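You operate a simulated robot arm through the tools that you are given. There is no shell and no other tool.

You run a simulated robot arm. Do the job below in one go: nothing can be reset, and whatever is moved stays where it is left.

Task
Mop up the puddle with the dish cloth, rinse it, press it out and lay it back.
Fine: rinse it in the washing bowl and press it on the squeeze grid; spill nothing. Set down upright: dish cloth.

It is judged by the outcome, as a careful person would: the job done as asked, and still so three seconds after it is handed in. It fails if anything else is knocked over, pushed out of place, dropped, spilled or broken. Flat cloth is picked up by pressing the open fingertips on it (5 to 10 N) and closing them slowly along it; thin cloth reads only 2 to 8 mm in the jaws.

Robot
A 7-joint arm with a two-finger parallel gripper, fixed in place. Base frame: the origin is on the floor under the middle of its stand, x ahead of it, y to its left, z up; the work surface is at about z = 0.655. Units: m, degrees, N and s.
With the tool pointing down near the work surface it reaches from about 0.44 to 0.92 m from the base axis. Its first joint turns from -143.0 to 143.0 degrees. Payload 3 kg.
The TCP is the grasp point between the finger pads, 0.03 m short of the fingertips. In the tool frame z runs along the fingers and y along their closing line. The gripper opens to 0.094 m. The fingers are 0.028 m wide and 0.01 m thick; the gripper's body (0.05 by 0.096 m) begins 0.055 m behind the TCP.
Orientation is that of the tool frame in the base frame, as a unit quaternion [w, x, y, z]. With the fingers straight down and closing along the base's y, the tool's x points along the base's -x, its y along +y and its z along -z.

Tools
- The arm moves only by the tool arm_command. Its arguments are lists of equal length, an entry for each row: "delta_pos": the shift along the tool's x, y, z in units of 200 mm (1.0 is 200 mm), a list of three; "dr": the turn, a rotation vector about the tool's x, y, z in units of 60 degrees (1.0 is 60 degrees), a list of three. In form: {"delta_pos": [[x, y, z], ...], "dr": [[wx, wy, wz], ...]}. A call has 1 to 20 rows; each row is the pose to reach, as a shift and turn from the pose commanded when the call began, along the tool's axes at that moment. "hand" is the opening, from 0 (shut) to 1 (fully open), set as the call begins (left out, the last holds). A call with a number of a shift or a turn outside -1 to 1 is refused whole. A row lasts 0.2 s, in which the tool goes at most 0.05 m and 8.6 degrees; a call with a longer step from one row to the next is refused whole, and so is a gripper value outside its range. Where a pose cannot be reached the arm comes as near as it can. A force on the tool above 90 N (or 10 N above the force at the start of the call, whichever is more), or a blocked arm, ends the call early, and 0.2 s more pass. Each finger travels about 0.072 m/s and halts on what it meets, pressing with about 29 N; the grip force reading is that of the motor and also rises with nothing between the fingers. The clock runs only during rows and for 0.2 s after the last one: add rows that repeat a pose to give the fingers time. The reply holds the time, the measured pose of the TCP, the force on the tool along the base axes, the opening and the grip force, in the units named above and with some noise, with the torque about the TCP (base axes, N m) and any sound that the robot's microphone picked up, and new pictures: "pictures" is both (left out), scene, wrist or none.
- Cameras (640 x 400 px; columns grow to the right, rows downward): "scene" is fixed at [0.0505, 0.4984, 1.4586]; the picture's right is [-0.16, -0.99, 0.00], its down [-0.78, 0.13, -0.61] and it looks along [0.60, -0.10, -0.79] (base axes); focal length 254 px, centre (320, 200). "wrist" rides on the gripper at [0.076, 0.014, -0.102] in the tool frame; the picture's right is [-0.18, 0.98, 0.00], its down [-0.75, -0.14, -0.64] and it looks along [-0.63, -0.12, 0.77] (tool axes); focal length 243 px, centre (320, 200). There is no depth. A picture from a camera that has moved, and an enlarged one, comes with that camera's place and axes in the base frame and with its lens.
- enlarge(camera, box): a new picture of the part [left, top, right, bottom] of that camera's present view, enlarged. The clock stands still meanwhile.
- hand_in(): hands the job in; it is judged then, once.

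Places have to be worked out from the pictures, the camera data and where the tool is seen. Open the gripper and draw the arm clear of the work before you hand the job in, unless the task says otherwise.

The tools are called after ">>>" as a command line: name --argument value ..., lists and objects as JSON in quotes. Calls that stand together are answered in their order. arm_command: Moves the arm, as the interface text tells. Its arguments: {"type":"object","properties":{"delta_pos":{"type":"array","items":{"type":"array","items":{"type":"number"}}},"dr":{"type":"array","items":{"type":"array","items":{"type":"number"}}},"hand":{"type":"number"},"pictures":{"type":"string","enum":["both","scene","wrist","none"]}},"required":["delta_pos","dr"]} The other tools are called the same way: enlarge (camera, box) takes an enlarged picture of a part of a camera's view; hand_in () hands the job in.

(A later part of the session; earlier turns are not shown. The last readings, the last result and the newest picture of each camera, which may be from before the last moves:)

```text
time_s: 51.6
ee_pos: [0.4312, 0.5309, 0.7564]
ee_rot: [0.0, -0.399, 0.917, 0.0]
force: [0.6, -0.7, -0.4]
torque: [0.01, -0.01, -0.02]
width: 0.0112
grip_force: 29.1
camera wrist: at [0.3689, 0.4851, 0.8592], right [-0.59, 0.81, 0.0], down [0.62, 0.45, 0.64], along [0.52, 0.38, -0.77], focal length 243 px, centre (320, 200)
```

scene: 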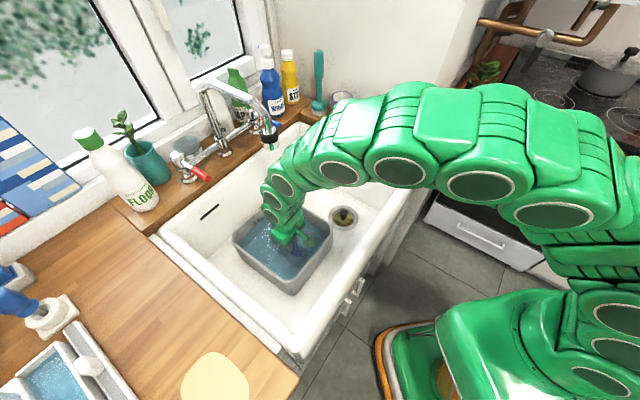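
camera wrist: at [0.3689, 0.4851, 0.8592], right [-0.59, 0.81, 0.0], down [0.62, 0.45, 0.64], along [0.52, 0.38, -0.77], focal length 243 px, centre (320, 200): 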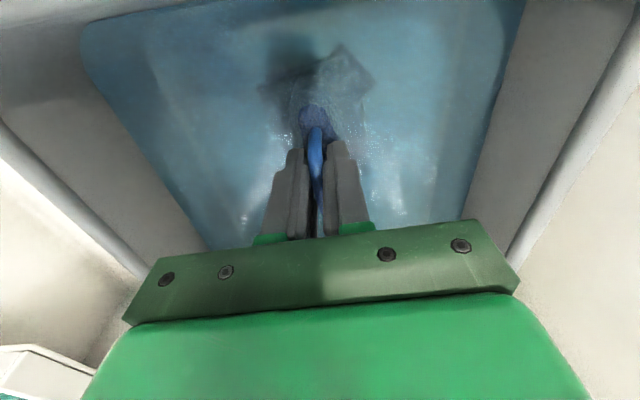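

The cloth is fully rinsed. I lift it slowly out of the water straight up and let it drain over the bowl.

>>> arm_command --delta_pos '[[0, 0, -0.03], [0, 0, -0.07], [0, 0, -0.12], [0, 0, -0.17], [0, 0, -0.22], [0, 0, -0.28], [0, 0, -0.34], [0, 0, -0.42], [0, 0, -0.5], [0, 0, -0.58], [0, 0, -0.66], [0, 0, -0.74], [0, 0, -0.81], [0, 0, -0.86], [0, 0, -0.88], [0, 0, -0.88], [0, 0, -0.88], [0, 0, -0.88]]' --dr '[[0, 0, 0], [0, 0, 0], [0, 0, 0], [0, 0, 0], [0, 0, 0], [0, 0, 0], [0, 0, 0], [0, 0, 0], [0, 0, 0], [0, 0, 0], [0, 0, 0], [0, 0, 0], [0, 0, 0], [0, 0, 0], [0, 0, 0], [0, 0, 0], [0, 0, 0], [0, 0, 0]]' --pictures "both"

>>> enlarge --camera "wrist" --box '[180, 0, 460, 200]'

>>> enlarge --camera "scene" --box '[200, 100, 380, 300]'

```text
time_s: 55.4
ee_pos: [0.4316, 0.5316, 0.9329]
ee_rot: [0.0, -0.399, 0.917, 0.0]
force: [-0.5, 0.8, -0.7]
torque: [-0.01, 0.0, -0.03]
width: 0.0111
grip_force: 29.5
camera wrist: at [0.3685, 0.4858, 1.0358], right [-0.59, 0.81, 0.0], down [0.62, 0.45, 0.64], along [0.52, 0.38, -0.77], focal length 243 px, centre (320, 200)
```

scene: 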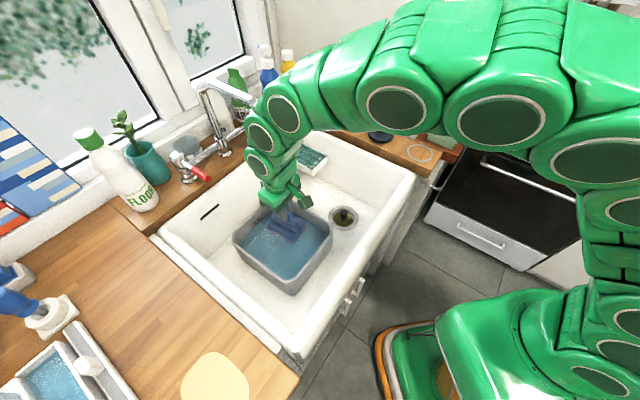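
wrist: 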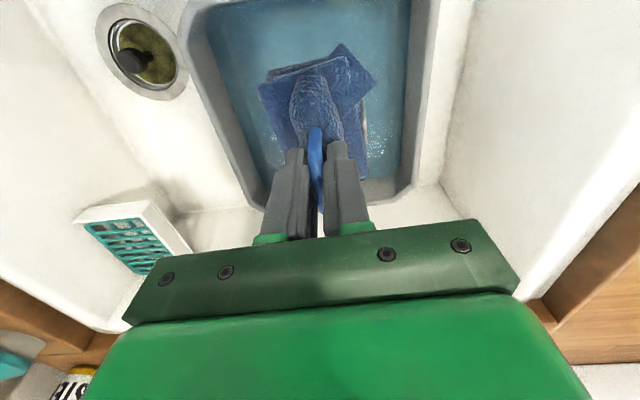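

```text
2.00 times, centred on (320, 100) of wrist
camera zoom: at [0.3685, 0.4858, 1.0358], right [-0.59, 0.81, 0.0], down [0.62, 0.45, 0.64], along [0.52, 0.38, -0.77], focal length 485 px, centre (320, 400)
```

zoom: 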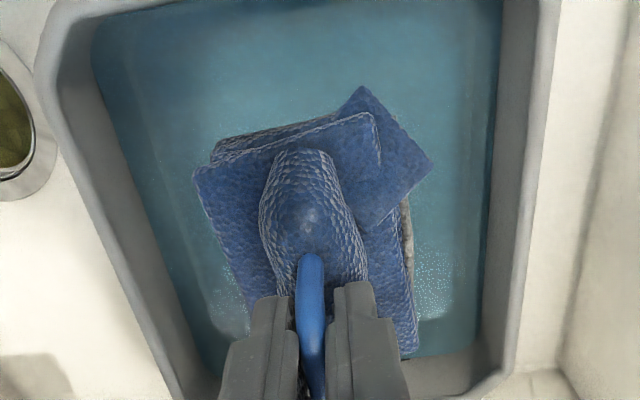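

```text
2.00 times, centred on (290, 200) of scene
camera zoom: at [0.0505, 0.4984, 1.4586], right [-0.16, -0.99, 0.0], down [-0.78, 0.13, -0.61], along [0.6, -0.1, -0.79], focal length 508 px, centre (380, 200)
```

zoom: 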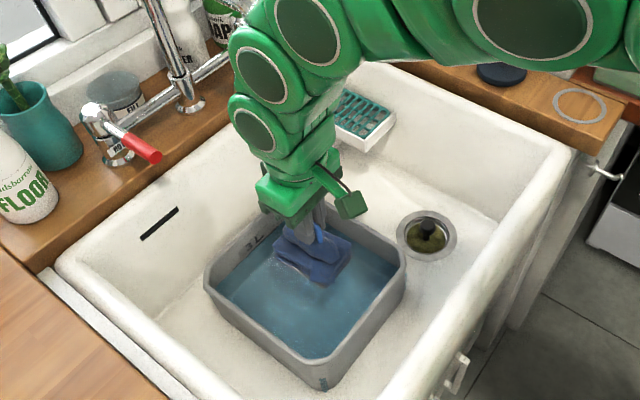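

The dripping has settled over the bowl. Now I raise 5 cm and carry the cloth across the sink in front of the spout toward the grid side.

>>> arm_command --delta_pos '[[0.02, -0.03, -0.06], [0.05, -0.09, -0.13], [0.08, -0.17, -0.2], [0.1, -0.27, -0.25], [0.11, -0.37, -0.26], [0.11, -0.48, -0.26], [0.1, -0.59, -0.26], [0.09, -0.69, -0.26], [0.07, -0.79, -0.26], [0.055, -0.88, -0.26], [0.045, -0.95, -0.26], [0.04, -0.978, -0.26], [0.04, -0.978, -0.26]]' --dr '[[0, 0, 0], [0, 0, 0], [0, 0, 0], [0, 0, 0], [0, 0, 0], [0, 0, 0], [0, 0, 0], [0, 0, 0], [0, 0, 0], [0, 0, 0], [0, 0, 0], [0, 0, 0], [0, 0, 0]]' --pictures "both"

>>> enlarge --camera "wrist" --box '[200, 60, 440, 260]'

>>> enlarge --camera "scene" --box '[240, 80, 400, 230]'

```text
time_s: 58.2
ee_pos: [0.5672, 0.3922, 0.9849]
ee_rot: [0.0, -0.399, 0.917, 0.0]
force: [-0.1, -0.4, -1.1]
torque: [0.0, -0.01, -0.01]
width: 0.011
grip_force: 29.0
camera wrist: at [0.5063, 0.3458, 1.0869], right [-0.59, 0.81, 0.0], down [0.62, 0.45, 0.64], along [0.52, 0.38, -0.77], focal length 243 px, centre (320, 200)
```

scene: 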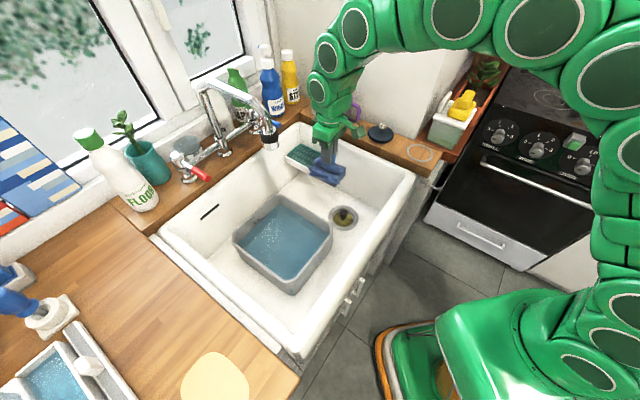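
wrist: 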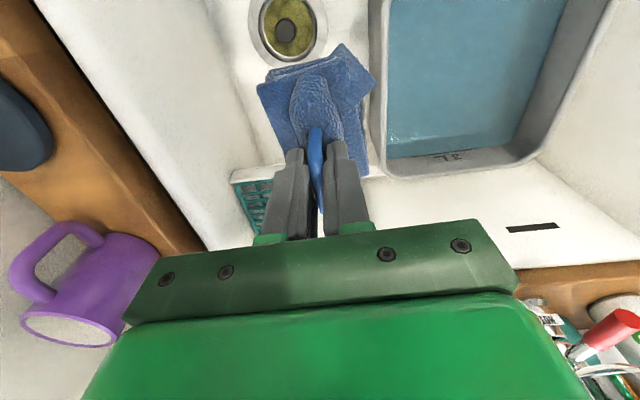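

```text
2.00 times, centred on (320, 160) of wrist
camera zoom: at [0.5063, 0.3458, 1.0869], right [-0.59, 0.81, 0.0], down [0.62, 0.45, 0.64], along [0.52, 0.38, -0.77], focal length 485 px, centre (320, 280)
```

zoom: 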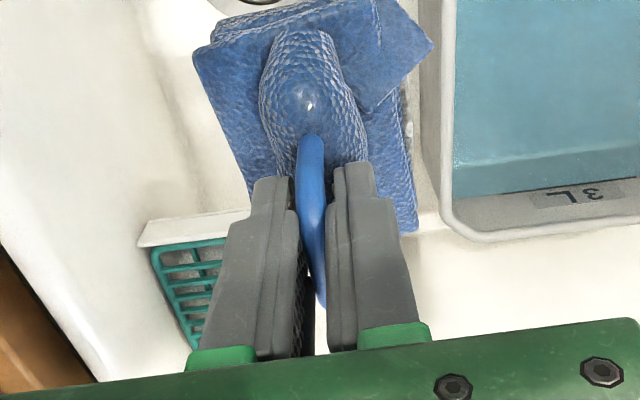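

```text
2.67 times, centred on (320, 155) of scene
camera zoom: at [0.0505, 0.4984, 1.4586], right [-0.16, -0.99, 0.0], down [-0.78, 0.13, -0.61], along [0.6, -0.1, -0.79], focal length 677 px, centre (320, 320)
```

zoom: 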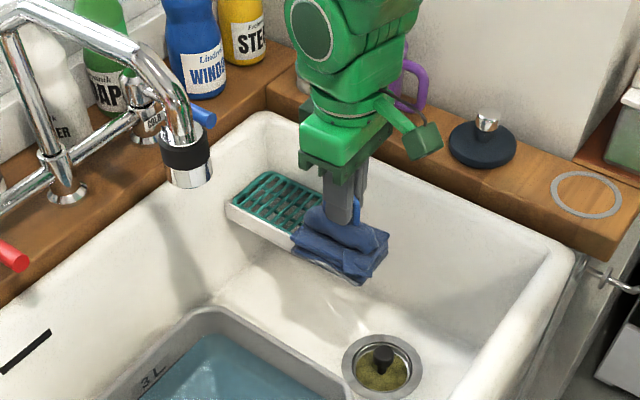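

From several wrist views the grid's centre works out at about (0.755, 0.442) with its top near z 0.807; the tray's front corner is at (0.741, 0.361). I move the cloth over the grid at height, keeping 2 cm off the sink wall.

>>> arm_command --delta_pos '[[-0.04, -0.02, 0], [-0.11, -0.06, 0], [-0.2, -0.105, 0], [-0.3, -0.16, 0], [-0.4, -0.21, 0], [-0.5, -0.265, 0], [-0.6, -0.32, 0], [-0.69, -0.365, 0], [-0.77, -0.405, 0], [-0.81, -0.43, 0], [-0.8235, -0.435, 0], [-0.8235, -0.435, 0]]' --dr '[[0, 0, 0], [0, 0, 0], [0, 0, 0], [0, 0, 0], [0, 0, 0], [0, 0, 0], [0, 0, 0], [0, 0, 0], [0, 0, 0], [0, 0, 0], [0, 0, 0], [0, 0, 0]]' --pictures "both"

>>> enlarge --camera "wrist" --box '[200, 40, 440, 240]'

>>> enlarge --camera "scene" --box '[250, 80, 370, 200]'

```text
time_s: 60.8
ee_pos: [0.7429, 0.454, 0.985]
ee_rot: [0.0, -0.399, 0.917, -0.001]
force: [-0.3, 1.2, 0.3]
torque: [-0.01, -0.07, 0.0]
width: 0.0114
grip_force: 28.5
camera wrist: at [0.6822, 0.4071, 1.0876], right [-0.59, 0.81, 0.0], down [0.62, 0.45, 0.64], along [0.52, 0.38, -0.77], focal length 243 px, centre (320, 200)
```

scene: 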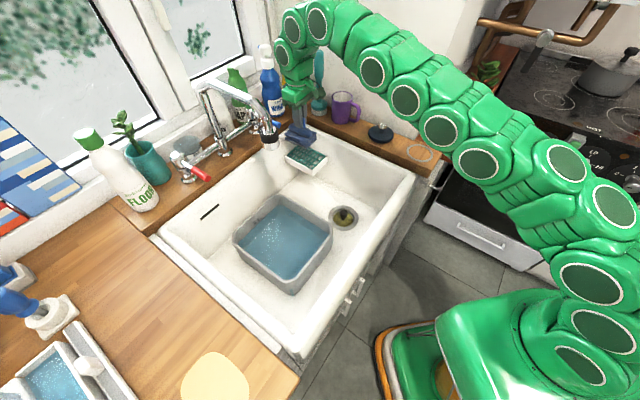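
wrist: 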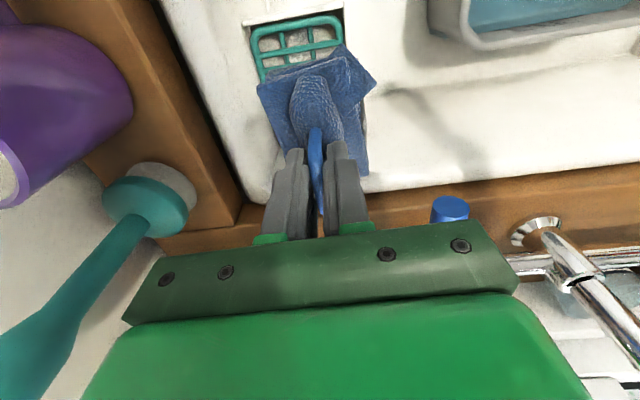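

```text
2.00 times, centred on (320, 140) of wrist
camera zoom: at [0.6822, 0.4071, 1.0876], right [-0.59, 0.81, 0.0], down [0.62, 0.45, 0.64], along [0.52, 0.38, -0.77], focal length 485 px, centre (320, 320)
```

zoom: 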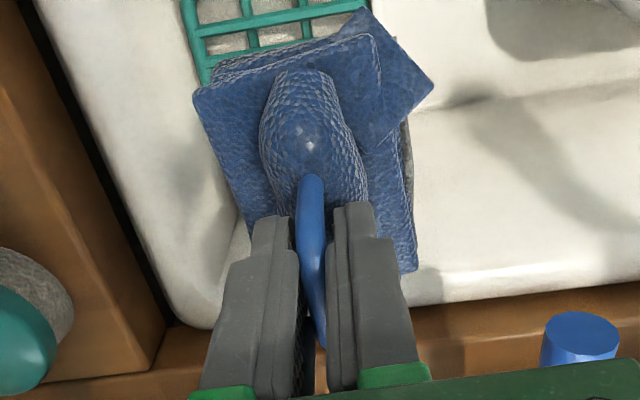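

```text
3.33 times, centred on (310, 140) of scene
camera zoom: at [0.0505, 0.4984, 1.4586], right [-0.16, -0.99, 0.0], down [-0.78, 0.13, -0.61], along [0.6, -0.1, -0.79], focal length 846 px, centre (353, 400)
```

zoom: 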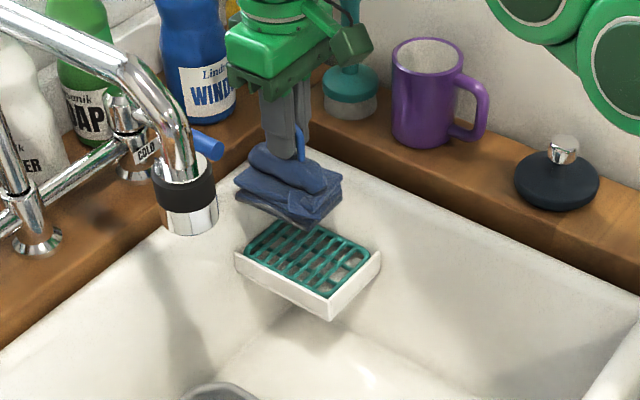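

The cloth hangs right above the grid and the views agree with the computed position. I shift 7 mm toward the grid's centreline and descend to just above contact.

>>> arm_command --delta_pos '[[0, -0.02, 0.05], [0, -0.035, 0.12], [0, -0.035, 0.2], [0, -0.035, 0.27], [0, -0.035, 0.32], [0, -0.035, 0.36], [0, -0.035, 0.38], [0, -0.035, 0.38]]' --dr '[[0, 0, 0], [0, 0, 0], [0, 0, 0], [0, 0, 0], [0, 0, 0], [0, 0, 0], [0, 0, 0], [0, 0, 0]]' --pictures "both"

>>> enlarge --camera "scene" --box '[250, 80, 370, 200]'

>>> enlarge --camera "wrist" --box '[200, 0, 440, 200]'

```text
time_s: 62.6
ee_pos: [0.7484, 0.4475, 0.9088]
ee_rot: [0.001, -0.399, 0.917, 0.0]
force: [0.5, -0.5, -0.4]
torque: [0.03, -0.01, 0.0]
width: 0.011
grip_force: 28.9
camera wrist: at [0.6871, 0.402, 1.0111], right [-0.59, 0.81, 0.0], down [0.62, 0.45, 0.64], along [0.52, 0.38, -0.77], focal length 243 px, centre (320, 200)
```

scene: 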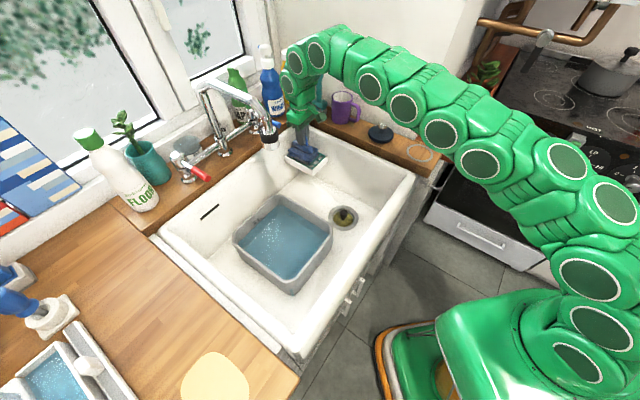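
wrist: 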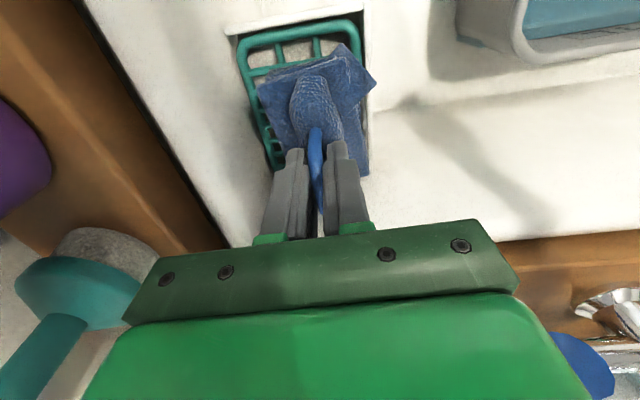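

```text
3.33 times, centred on (310, 140) of scene
camera zoom: at [0.0505, 0.4984, 1.4586], right [-0.16, -0.99, 0.0], down [-0.78, 0.13, -0.61], along [0.6, -0.1, -0.79], focal length 846 px, centre (353, 400)
```

zoom: 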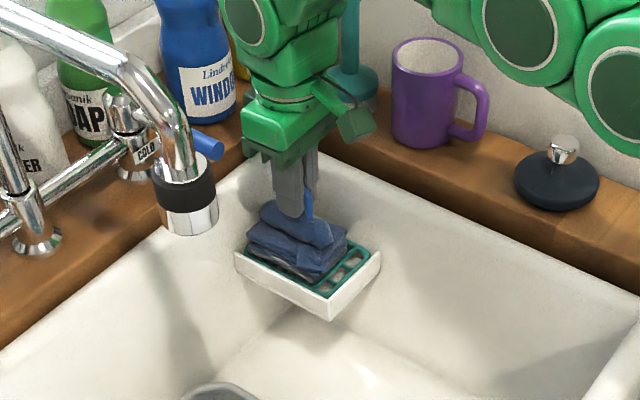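

```text
2.00 times, centred on (320, 100) of wrist
camera zoom: at [0.6871, 0.402, 1.0111], right [-0.59, 0.81, 0.0], down [0.62, 0.45, 0.64], along [0.52, 0.38, -0.77], focal length 485 px, centre (320, 400)
```

zoom: 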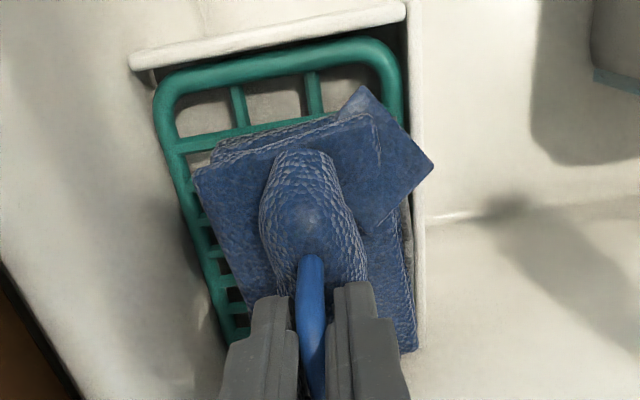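

The cloth footprint lies within the grid; I nudge 5 mm more to the centreline and lower in small steps until contact.

>>> arm_command --delta_pos '[[0, -0.025, 0.015], [0, -0.025, 0.03], [0, -0.025, 0.045], [0, -0.025, 0.06], [0, -0.025, 0.06]]' --dr '[[0, 0, 0], [0, 0, 0], [0, 0, 0], [0, 0, 0], [0, 0, 0]]' --pictures "none"

```text
time_s: 63.8
ee_pos: [0.7528, 0.4444, 0.8959]
ee_rot: [0.0, -0.399, 0.917, 0.0]
force: [1.2, 0.3, 2.0]
torque: [0.02, -0.03, -0.02]
width: 0.0113
grip_force: 29.0
```

First light contact (about 2 N) at TCP z 0.896. I press further in 2 mm increments.

>>> arm_command --delta_pos '[[0, 0, 0.01], [0, 0, 0.015], [0, 0, 0.015]]' --dr '[[0, 0, 0], [0, 0, 0], [0, 0, 0]]' --pictures "none"

```text
time_s: 64.6
ee_pos: [0.7524, 0.4442, 0.8934]
ee_rot: [0.0, -0.399, 0.917, 0.0]
force: [0.6, -0.1, 2.9]
torque: [0.05, -0.03, 0.01]
width: 0.0111
grip_force: 29.4
```

Force rises slowly (3 N), the cloth is compressing. I continue pressing a few more millimetres.

>>> arm_command --delta_pos '[[0, 0, 0.01], [0, 0, 0.02], [0, 0, 0.02], [0, 0, 0.02]]' --dr '[[0, 0, 0], [0, 0, 0], [0, 0, 0], [0, 0, 0]]' --pictures "none"

>>> arm_command --delta_pos '[[0, 0, 0.01], [0, 0, 0.02], [0, 0, 0.02], [0, 0, 0.02]]' --dr '[[0, 0, 0], [0, 0, 0], [0, 0, 0], [0, 0, 0]]' --pictures "both"

>>> enlarge --camera "scene" --box '[250, 80, 370, 200]'

>>> enlarge --camera "wrist" --box '[200, 0, 440, 200]'

```text
time_s: 65.6
ee_pos: [0.7522, 0.4442, 0.8888]
ee_rot: [0.0, -0.399, 0.917, 0.0]
force: [1.5, 0.2, 3.8]
torque: [0.08, -0.11, -0.02]
width: 0.0112
grip_force: 29.0
```

```text
time_s: 66.6
ee_pos: [0.7532, 0.445, 0.8889]
ee_rot: [0.001, -0.398, 0.917, 0.001]
force: [-1.0, 2.5, 41.5]
torque: [0.04, -0.06, 0.0]
width: 0.0113
grip_force: 28.9
camera wrist: at [0.6914, 0.3989, 0.9896], right [-0.59, 0.81, 0.0], down [0.62, 0.45, 0.64], along [0.52, 0.38, -0.76], focal length 243 px, centre (320, 200)
```

scene: 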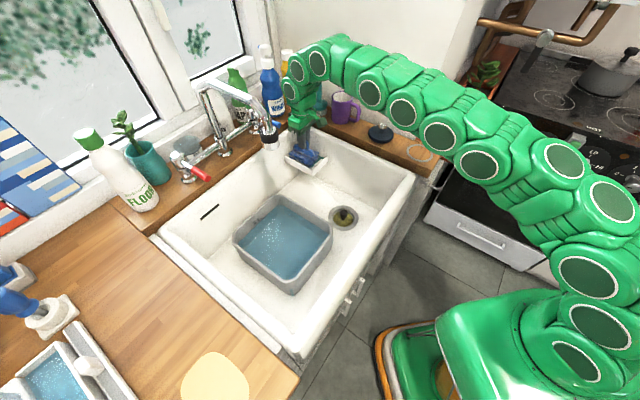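
wrist: 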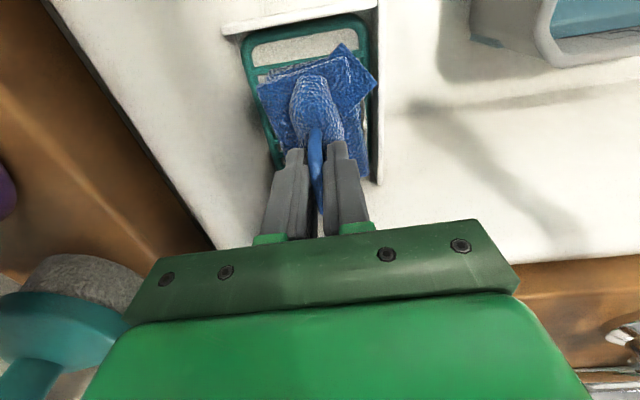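

```text
3.33 times, centred on (310, 140) of scene
camera zoom: at [0.0505, 0.4984, 1.4586], right [-0.16, -0.99, 0.0], down [-0.78, 0.13, -0.61], along [0.6, -0.1, -0.79], focal length 846 px, centre (353, 400)
```

zoom: 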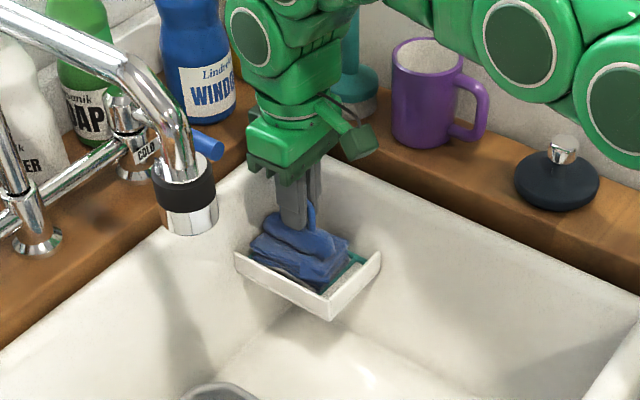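

```text
2.00 times, centred on (320, 100) of wrist
camera zoom: at [0.6914, 0.3989, 0.9896], right [-0.59, 0.81, 0.0], down [0.62, 0.45, 0.64], along [0.52, 0.38, -0.76], focal length 485 px, centre (320, 400)
```

zoom: 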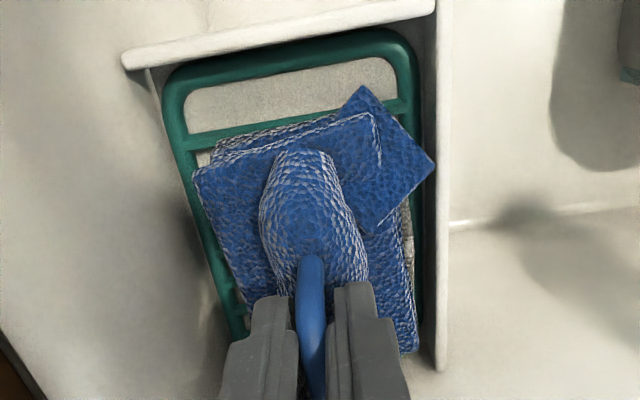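

The force is now 41 N with the grid pressed down, and the cloth has turned from dark to bright blue — the water has been pressed out. I hold briefly, then release slowly upward.

>>> arm_command --delta_pos '[[0, 0, 0], [0, 0, 0], [0, 0, 0], [0, 0, -0.01], [0, 0, -0.02], [0, 0, -0.035], [0, 0, -0.05], [0, 0, -0.07], [0, 0, -0.1], [0, 0, -0.14], [0, 0, -0.2], [0, 0, -0.27], [0, 0, -0.35], [0, 0, -0.42], [0, 0, -0.48], [0, 0, -0.5], [0, 0, -0.5]]' --dr '[[0, 0, 0], [0, 0, 0], [0, 0, 0], [0, 0, 0], [0, 0, 0], [0, 0, 0], [0, 0, 0], [0, 0, 0], [0, 0, 0], [0, 0, 0], [0, 0, 0], [0, 0, 0], [0, 0, 0], [0, 0, 0], [0, 0, 0], [0, 0, 0], [0, 0, 0]]' --pictures "both"

>>> enlarge --camera "scene" --box '[250, 70, 370, 190]'

>>> enlarge --camera "wrist" --box '[200, 0, 440, 200]'

```text
time_s: 70.2
ee_pos: [0.7534, 0.4444, 0.9852]
ee_rot: [0.0, -0.399, 0.917, 0.001]
force: [0.1, 0.0, 0.2]
torque: [0.01, -0.01, 0.05]
width: 0.0112
grip_force: 28.9
camera wrist: at [0.6912, 0.3985, 1.0884], right [-0.59, 0.81, 0.0], down [0.62, 0.45, 0.64], along [0.52, 0.38, -0.77], focal length 243 px, centre (320, 200)
```

scene: 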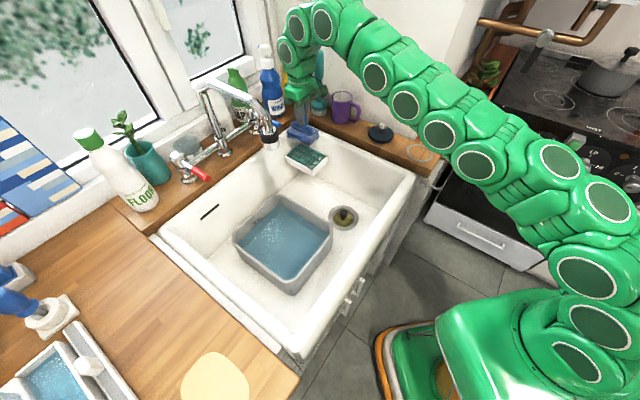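
wrist: 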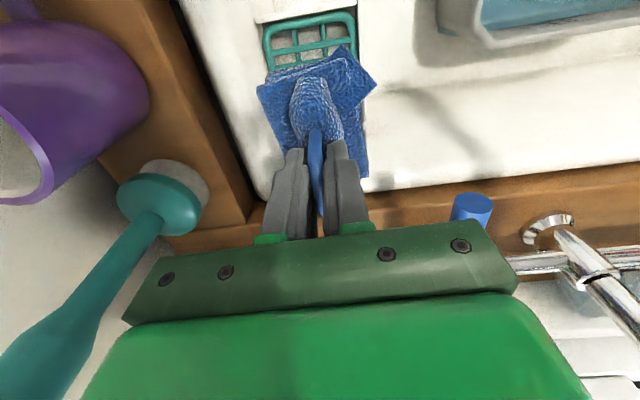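

```text
3.33 times, centred on (310, 130) of scene
camera zoom: at [0.0505, 0.4984, 1.4586], right [-0.16, -0.99, 0.0], down [-0.78, 0.13, -0.61], along [0.6, -0.1, -0.79], focal length 846 px, centre (353, 433)
```

zoom: 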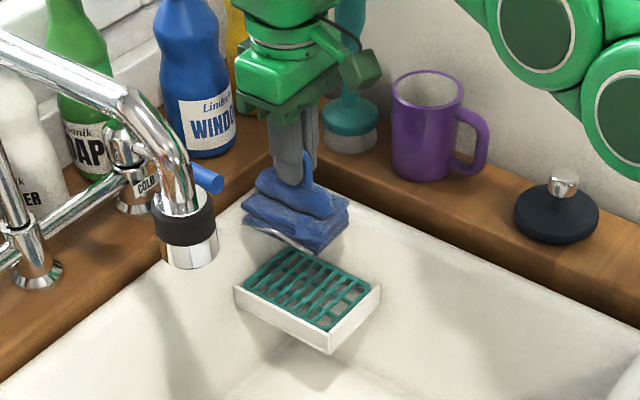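

```text
2.00 times, centred on (320, 100) of wrist
camera zoom: at [0.6912, 0.3985, 1.0884], right [-0.59, 0.81, 0.0], down [0.62, 0.45, 0.64], along [0.52, 0.38, -0.77], focal length 485 px, centre (320, 400)
```

zoom: 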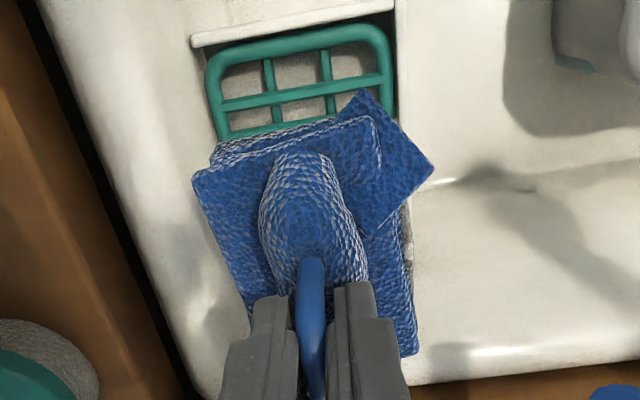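

The grid sprang back and the cloth looks evenly pressed out; nothing else moved. I back away from the grid toward the middle of the sink and rise.

>>> arm_command --delta_pos '[[0.04, 0.015, 0], [0.11, 0.04, 0], [0.2, 0.07, 0], [0.3, 0.105, 0], [0.4, 0.14, -0.02], [0.5, 0.175, -0.06], [0.6, 0.21, -0.12], [0.69, 0.245, -0.2], [0.78, 0.275, -0.3], [0.85, 0.3, -0.4], [0.9, 0.315, -0.5], [0.924, 0.325, -0.6], [0.924, 0.325, -0.67], [0.924, 0.325, -0.69]]' --dr '[[0, 0, 0], [0, 0, 0], [0, 0, 0], [0, 0, 0], [0, 0, 0], [0, 0, 0], [0, 0, 0], [0, 0, 0], [0, 0, 0], [0, 0, 0], [0, 0, 0], [0, 0, 0], [0, 0, 0], [0, 0, 0]]' --pictures "none"

```text
time_s: 73.2
ee_pos: [0.5793, 0.3526, 1.1245]
ee_rot: [-0.001, -0.398, 0.917, -0.001]
force: [0.0, 0.5, -0.3]
torque: [0.03, 0.0, -0.01]
width: 0.0109
grip_force: 28.7
```

Grip holds at 11 mm. I move on to a spot from which the wrist camera can see the ring on the ledge.

>>> arm_command --delta_pos '[[0.04, -0.003, 0], [0.12, -0.008, 0], [0.22, -0.015, 0], [0.33, -0.023, 0], [0.45, -0.03, 0], [0.57, -0.04, 0], [0.68, -0.047, 0], [0.79, -0.055, 0], [0.88, -0.06, 0], [0.95, -0.066, 0], [0.99, -0.069, 0], [0.99, -0.069, 0]]' --dr '[[0, 0, 0], [0, 0, 0], [0, 0, 0], [0, 0, 0], [0, 0, 0], [0, 0, 0], [0, 0, 0], [0, 0, 0], [0, 0, 0], [0, 0, 0], [0, 0, 0], [0, 0, 0]]' --pictures "both"

>>> enlarge --camera "wrist" --box '[80, 60, 280, 260]'

>>> enlarge --camera "scene" --box '[370, 90, 490, 165]'

```text
time_s: 75.8
ee_pos: [0.4542, 0.1998, 1.1238]
ee_rot: [0.0, -0.398, 0.918, 0.0]
force: [-0.8, 0.8, -0.4]
torque: [-0.02, -0.01, 0.01]
width: 0.0112
grip_force: 29.2
camera wrist: at [0.3922, 0.1543, 1.2265], right [-0.59, 0.81, 0.0], down [0.62, 0.45, 0.64], along [0.52, 0.38, -0.77], focal length 243 px, centre (320, 200)
```

scene: 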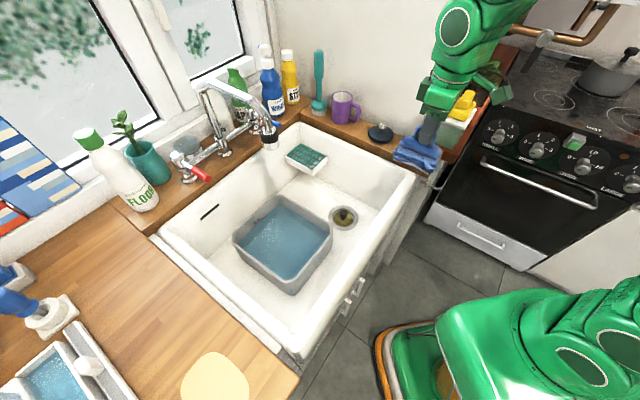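
wrist: 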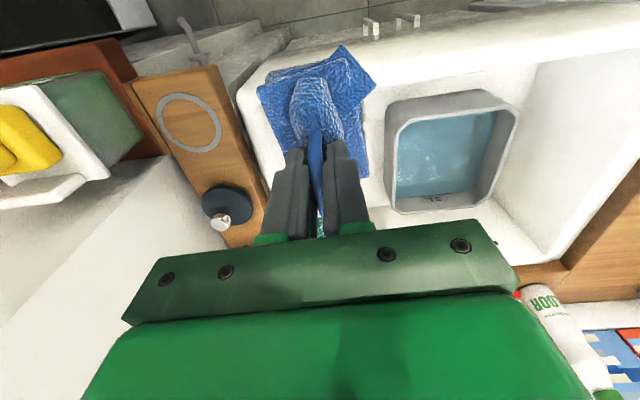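

```text
2.00 times, centred on (180, 160) of wrist
camera zoom: at [0.3922, 0.1543, 1.2265], right [-0.59, 0.81, 0.0], down [0.62, 0.45, 0.64], along [0.52, 0.38, -0.77], focal length 485 px, centre (600, 280)
```

zoom: 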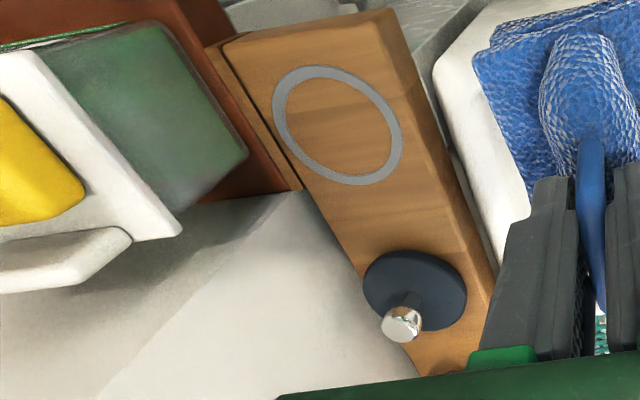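

```text
5.33 times, centred on (430, 128) of scene
camera zoom: at [0.0505, 0.4984, 1.4586], right [-0.16, -0.99, 0.0], down [-0.78, 0.13, -0.61], along [0.6, -0.1, -0.79], focal length 1354 px, centre (-267, 587)
```

zoom: 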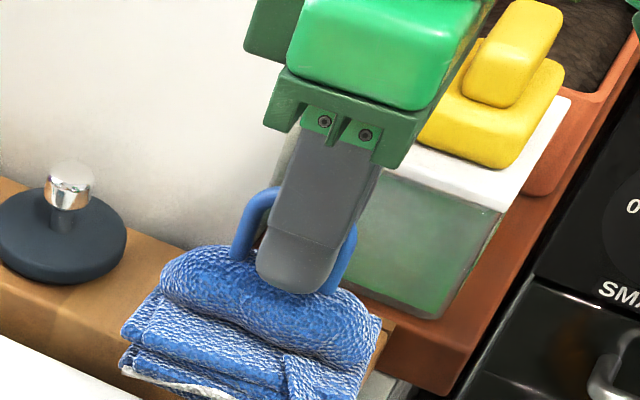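

The ring centre measures about (0.595, 0.091), which fits the original cloth position. I move the cloth over it at height.

>>> arm_command --delta_pos '[[-0.003, -0.035, 0], [-0.009, -0.1, 0], [-0.017, -0.19, 0], [-0.026, -0.3, 0], [-0.035, -0.41, 0], [-0.045, -0.52, 0], [-0.055, -0.63, 0], [-0.063, -0.73, 0], [-0.07, -0.81, 0], [-0.075, -0.865, 0], [-0.077, -0.887, 0], [-0.077, -0.887, 0]]' --dr '[[0, 0, 0], [0, 0, 0], [0, 0, 0], [0, 0, 0], [0, 0, 0], [0, 0, 0], [0, 0, 0], [0, 0, 0], [0, 0, 0], [0, 0, 0], [0, 0, 0], [0, 0, 0]]' --pictures "wrist"

>>> enlarge --camera "scene" --box '[370, 70, 490, 175]'

```text
time_s: 78.4
ee_pos: [0.5949, 0.0892, 1.1233]
ee_rot: [-0.001, -0.398, 0.917, 0.001]
force: [0.4, -0.1, -1.5]
torque: [-0.01, 0.01, 0.02]
width: 0.011
grip_force: 28.9
camera wrist: at [0.5325, 0.0439, 1.2263], right [-0.59, 0.81, 0.0], down [0.62, 0.45, 0.64], along [0.52, 0.38, -0.77], focal length 243 px, centre (320, 200)
```

wrist: 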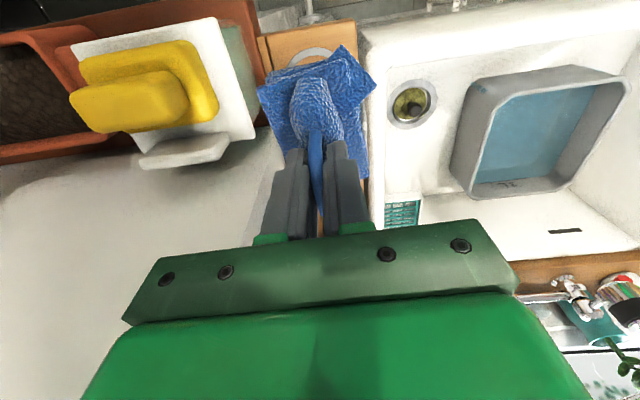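

```text
3.81 times, centred on (430, 122) of scene
camera zoom: at [0.0505, 0.4984, 1.4586], right [-0.16, -0.99, 0.0], down [-0.78, 0.13, -0.61], along [0.6, -0.1, -0.79], focal length 967 px, centre (-99, 495)
```

zoom: 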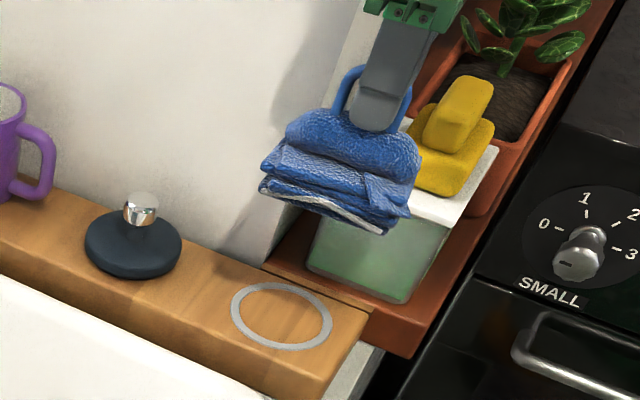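

The cloth is over the ring. I lower it to about 1.5 cm above the ledge and compare with the original picture.

>>> arm_command --delta_pos '[[0, 0, 0.04], [0, 0, 0.1], [0, 0, 0.18], [0, 0, 0.27], [0, 0, 0.35], [0, 0, 0.43], [0, 0, 0.49], [0, 0, 0.52], [0, 0, 0.53], [0, 0, 0.53]]' --dr '[[0, 0, 0], [0, 0, 0], [0, 0, 0], [0, 0, 0], [0, 0, 0], [0, 0, 0], [0, 0, 0], [0, 0, 0], [0, 0, 0], [0, 0, 0]]' --pictures "wrist"

>>> enlarge --camera "scene" --box '[370, 90, 490, 165]'

>>> enlarge --camera "wrist" --box '[220, 20, 420, 180]'

```text
time_s: 80.6
ee_pos: [0.5951, 0.0887, 1.0183]
ee_rot: [0.0, -0.398, 0.917, -0.001]
force: [-0.1, 0.4, -0.2]
torque: [0.02, 0.01, -0.03]
width: 0.0109
grip_force: 29.2
camera wrist: at [0.5326, 0.044, 1.1199], right [-0.59, 0.81, 0.0], down [0.62, 0.45, 0.64], along [0.52, 0.38, -0.77], focal length 243 px, centre (320, 200)
```

wrist: 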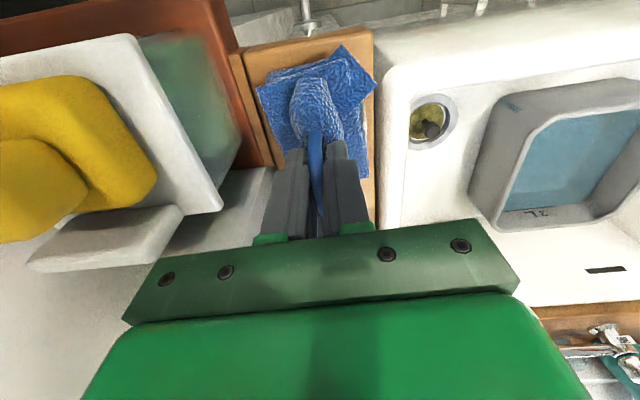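

```text
5.33 times, centred on (430, 128) of scene
camera zoom: at [0.0505, 0.4984, 1.4586], right [-0.16, -0.99, 0.0], down [-0.78, 0.13, -0.61], along [0.6, -0.1, -0.79], focal length 1354 px, centre (-267, 587)
```

zoom: 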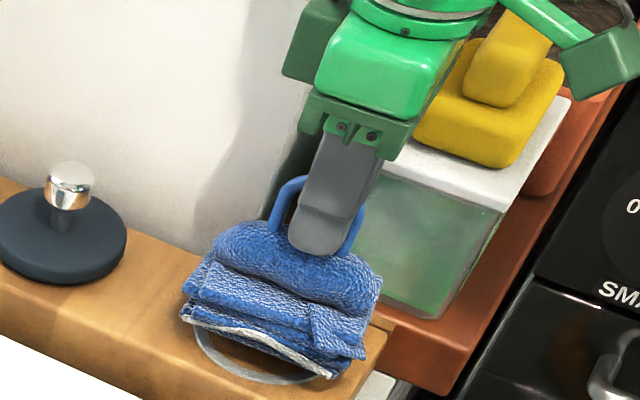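

```text
2.50 times, centred on (320, 100) of wrist
camera zoom: at [0.5326, 0.044, 1.1199], right [-0.59, 0.81, 0.0], down [0.62, 0.45, 0.64], along [0.52, 0.38, -0.77], focal length 606 px, centre (320, 450)
```

zoom: 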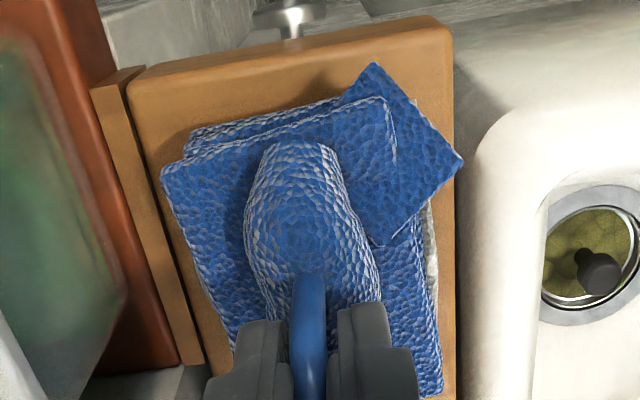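

Projecting down, the cloth will land within about 2 mm of its original spot on the ring. I lower the last 14 mm slowly.

>>> arm_command --delta_pos '[[0.005, 0, 0.015], [0.009, 0, 0.03], [0.009, 0, 0.045], [0.009, 0, 0.055], [0.009, 0, 0.065], [0.009, 0, 0.072], [0.009, 0, 0.072]]' --dr '[[0, 0, 0], [0, 0, 0], [0, 0, 0], [0, 0, 0], [0, 0, 0], [0, 0, 0], [0, 0, 0]]' --pictures "none"

>>> enlarge --camera "scene" --box '[370, 90, 490, 165]'

```text
time_s: 82.2
ee_pos: [0.5936, 0.0877, 1.003]
ee_rot: [0.0, -0.399, 0.917, 0.0]
force: [-0.1, 0.3, -1.0]
torque: [-0.03, 0.01, -0.01]
width: 0.011
grip_force: 29.4
```

```text
5.33 times, centred on (430, 128) of scene
camera zoom: at [0.0505, 0.4984, 1.4586], right [-0.16, -0.99, 0.0], down [-0.78, 0.13, -0.61], along [0.6, -0.1, -0.79], focal length 1354 px, centre (-267, 587)
```

zoom: 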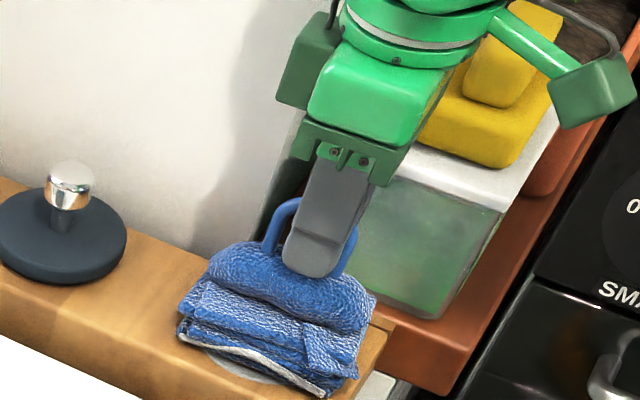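

No contact force yet, and the cloth looks 1–2 mm high. I lower 2 mm more with a 2 mm trim toward the original spot.

>>> arm_command --delta_pos '[[0.006, 0, 0], [0.01, 0, 0.004], [0.01, 0, 0.009], [0.01, 0, 0.009]]' --dr '[[0, 0, 0], [0, 0, 0], [0, 0, 0], [0, 0, 0]]' --pictures "none"

```text
time_s: 83.2
ee_pos: [0.5922, 0.0863, 1.0024]
ee_rot: [0.0, -0.4, 0.917, 0.0]
force: [-0.1, -0.8, 1.3]
torque: [-0.06, 0.06, 0.01]
width: 0.0111
grip_force: 28.6
```

Light contact appears (about 1 N). One more millimetre to be sure it rests, then I'll open.

>>> arm_command --delta_pos '[[0, 0, 0.003], [0, 0, 0.006], [0, 0, 0.006]]' --dr '[[0, 0, 0], [0, 0, 0], [0, 0, 0]]' --pictures "none"

>>> enlarge --camera "scene" --box '[370, 90, 490, 165]'

```text
time_s: 84.0
ee_pos: [0.5922, 0.0873, 1.0011]
ee_rot: [0.001, -0.399, 0.917, -0.001]
force: [0.3, -1.2, 22.0]
torque: [-0.05, 0.04, 0.0]
width: 0.011
grip_force: 29.3
```

```text
5.33 times, centred on (430, 128) of scene
camera zoom: at [0.0505, 0.4984, 1.4586], right [-0.16, -0.99, 0.0], down [-0.78, 0.13, -0.61], along [0.6, -0.1, -0.79], focal length 1354 px, centre (-267, 587)
```

zoom: 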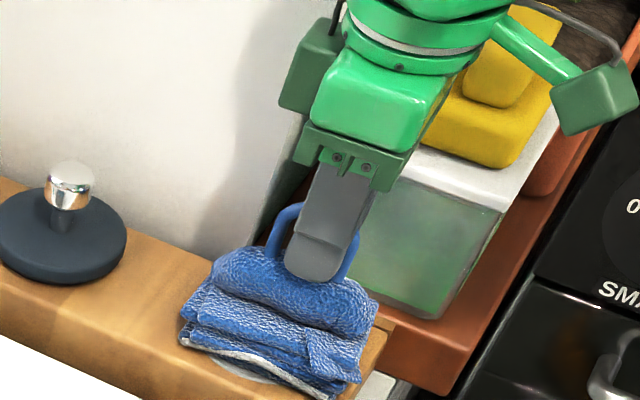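

It rests firmly (22 N) at its original spot. I relieve 1 mm and open the fingers partially, keeping the position.

>>> arm_command --delta_pos '[[0, 0, -0.005], [0, 0, -0.006], [0, 0, -0.006]]' --dr '[[0, 0, 0], [0, 0, 0], [0, 0, 0]]' --pictures "none"

>>> arm_command --delta_pos '[[0, 0, 0], [0, 0, 0], [0, 0, 0], [0, 0, 0]]' --dr '[[0, 0, 0], [0, 0, 0], [0, 0, 0], [0, 0, 0]]' --hand 0.5 --pictures "wrist"

>>> enlarge --camera "scene" --box '[370, 90, 490, 165]'

```text
time_s: 84.8
ee_pos: [0.5918, 0.0862, 1.0008]
ee_rot: [0.0, -0.399, 0.917, 0.0]
force: [1.2, 0.0, 1.5]
torque: [0.03, -0.03, -0.05]
width: 0.0111
grip_force: 28.9
```

```text
time_s: 85.8
ee_pos: [0.5916, 0.0871, 1.0012]
ee_rot: [0.0, -0.399, 0.917, 0.0]
force: [0.1, 0.2, 0.1]
torque: [0.01, -0.02, 0.01]
width: 0.0469
grip_force: 0.0
camera wrist: at [0.53, 0.0413, 1.104], right [-0.59, 0.81, 0.0], down [0.62, 0.45, 0.64], along [0.52, 0.38, -0.77], focal length 243 px, centre (320, 200)
```

wrist: 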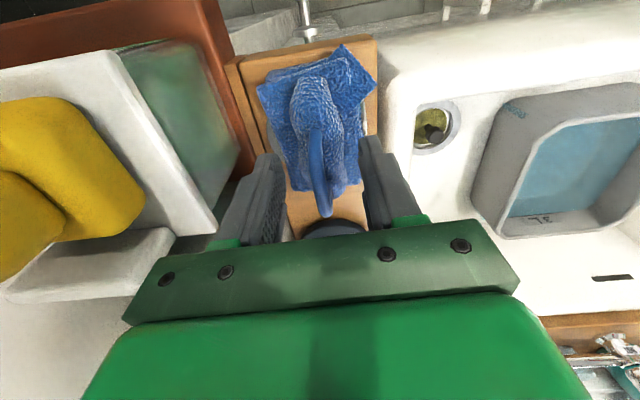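

```text
5.33 times, centred on (430, 128) of scene
camera zoom: at [0.0505, 0.4984, 1.4586], right [-0.16, -0.99, 0.0], down [-0.78, 0.13, -0.61], along [0.6, -0.1, -0.79], focal length 1354 px, centre (-267, 587)
```

zoom: 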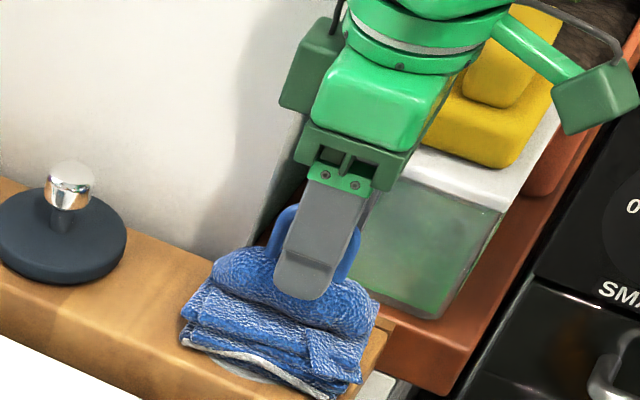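

The cloth is released and stands upright on its ring with the fingers clear of the handle. I withdraw straight up.

>>> arm_command --delta_pos '[[0, 0, -0.03], [0, 0, -0.08], [0, 0, -0.15], [0, 0, -0.25], [0, 0, -0.37], [0, 0, -0.5], [0, 0, -0.62], [0, 0, -0.72], [0, 0, -0.79], [0, 0, -0.8]]' --dr '[[0, 0, 0], [0, 0, 0], [0, 0, 0], [0, 0, 0], [0, 0, 0], [0, 0, 0], [0, 0, 0], [0, 0, 0], [0, 0, 0], [0, 0, 0]]' --pictures "both"

>>> enlarge --camera "scene" --box '[370, 90, 490, 165]'

>>> enlarge --camera "wrist" --box '[220, 20, 420, 180]'

```text
time_s: 88.0
ee_pos: [0.5916, 0.0878, 1.1607]
ee_rot: [-0.001, -0.399, 0.917, 0.0]
force: [0.6, 0.5, -0.7]
torque: [0.01, -0.03, 0.0]
width: 0.0468
grip_force: 0.1
camera wrist: at [0.5296, 0.0417, 1.2639], right [-0.59, 0.81, 0.0], down [0.62, 0.45, 0.64], along [0.52, 0.38, -0.77], focal length 243 px, centre (320, 200)
```

scene: 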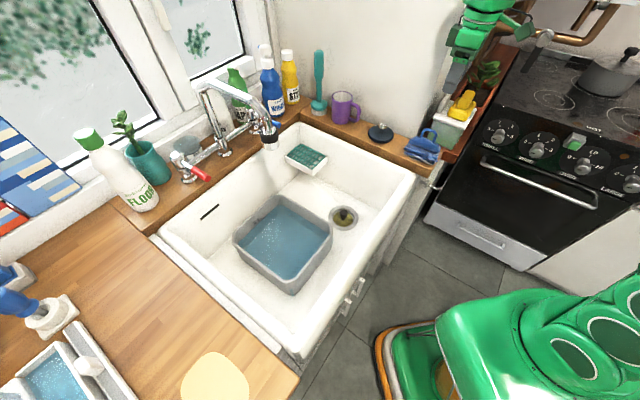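
wrist: 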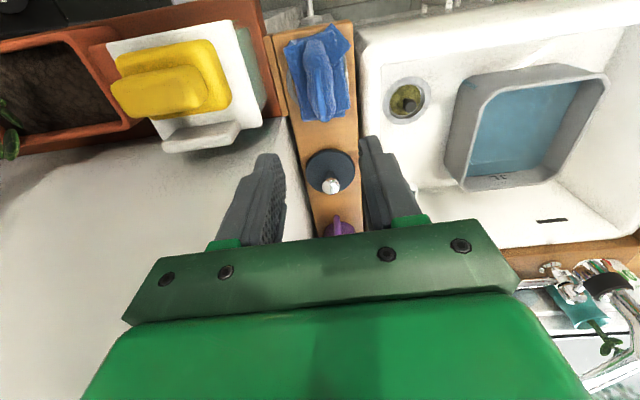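

```text
5.33 times, centred on (430, 128) of scene
camera zoom: at [0.0505, 0.4984, 1.4586], right [-0.16, -0.99, 0.0], down [-0.78, 0.13, -0.61], along [0.6, -0.1, -0.79], focal length 1354 px, centre (-267, 587)
```

zoom: 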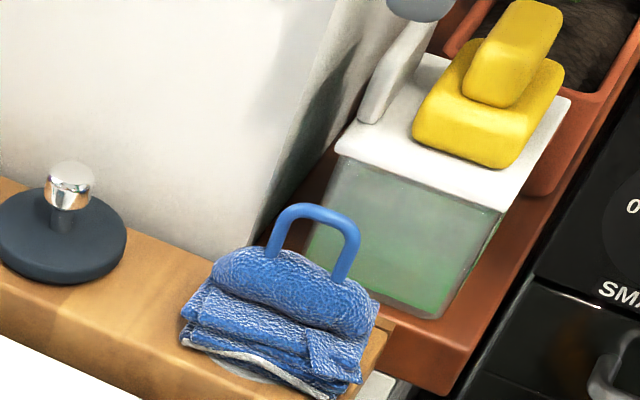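

```text
2.50 times, centred on (320, 100) of wrist
camera zoom: at [0.5296, 0.0417, 1.2639], right [-0.59, 0.81, 0.0], down [0.62, 0.45, 0.64], along [0.52, 0.38, -0.77], focal length 606 px, centre (320, 450)
```

zoom: 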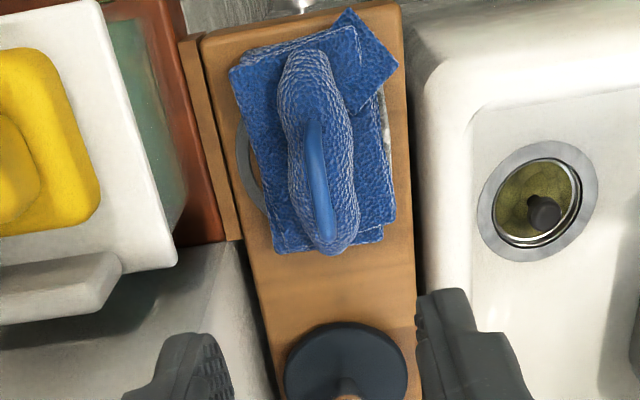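

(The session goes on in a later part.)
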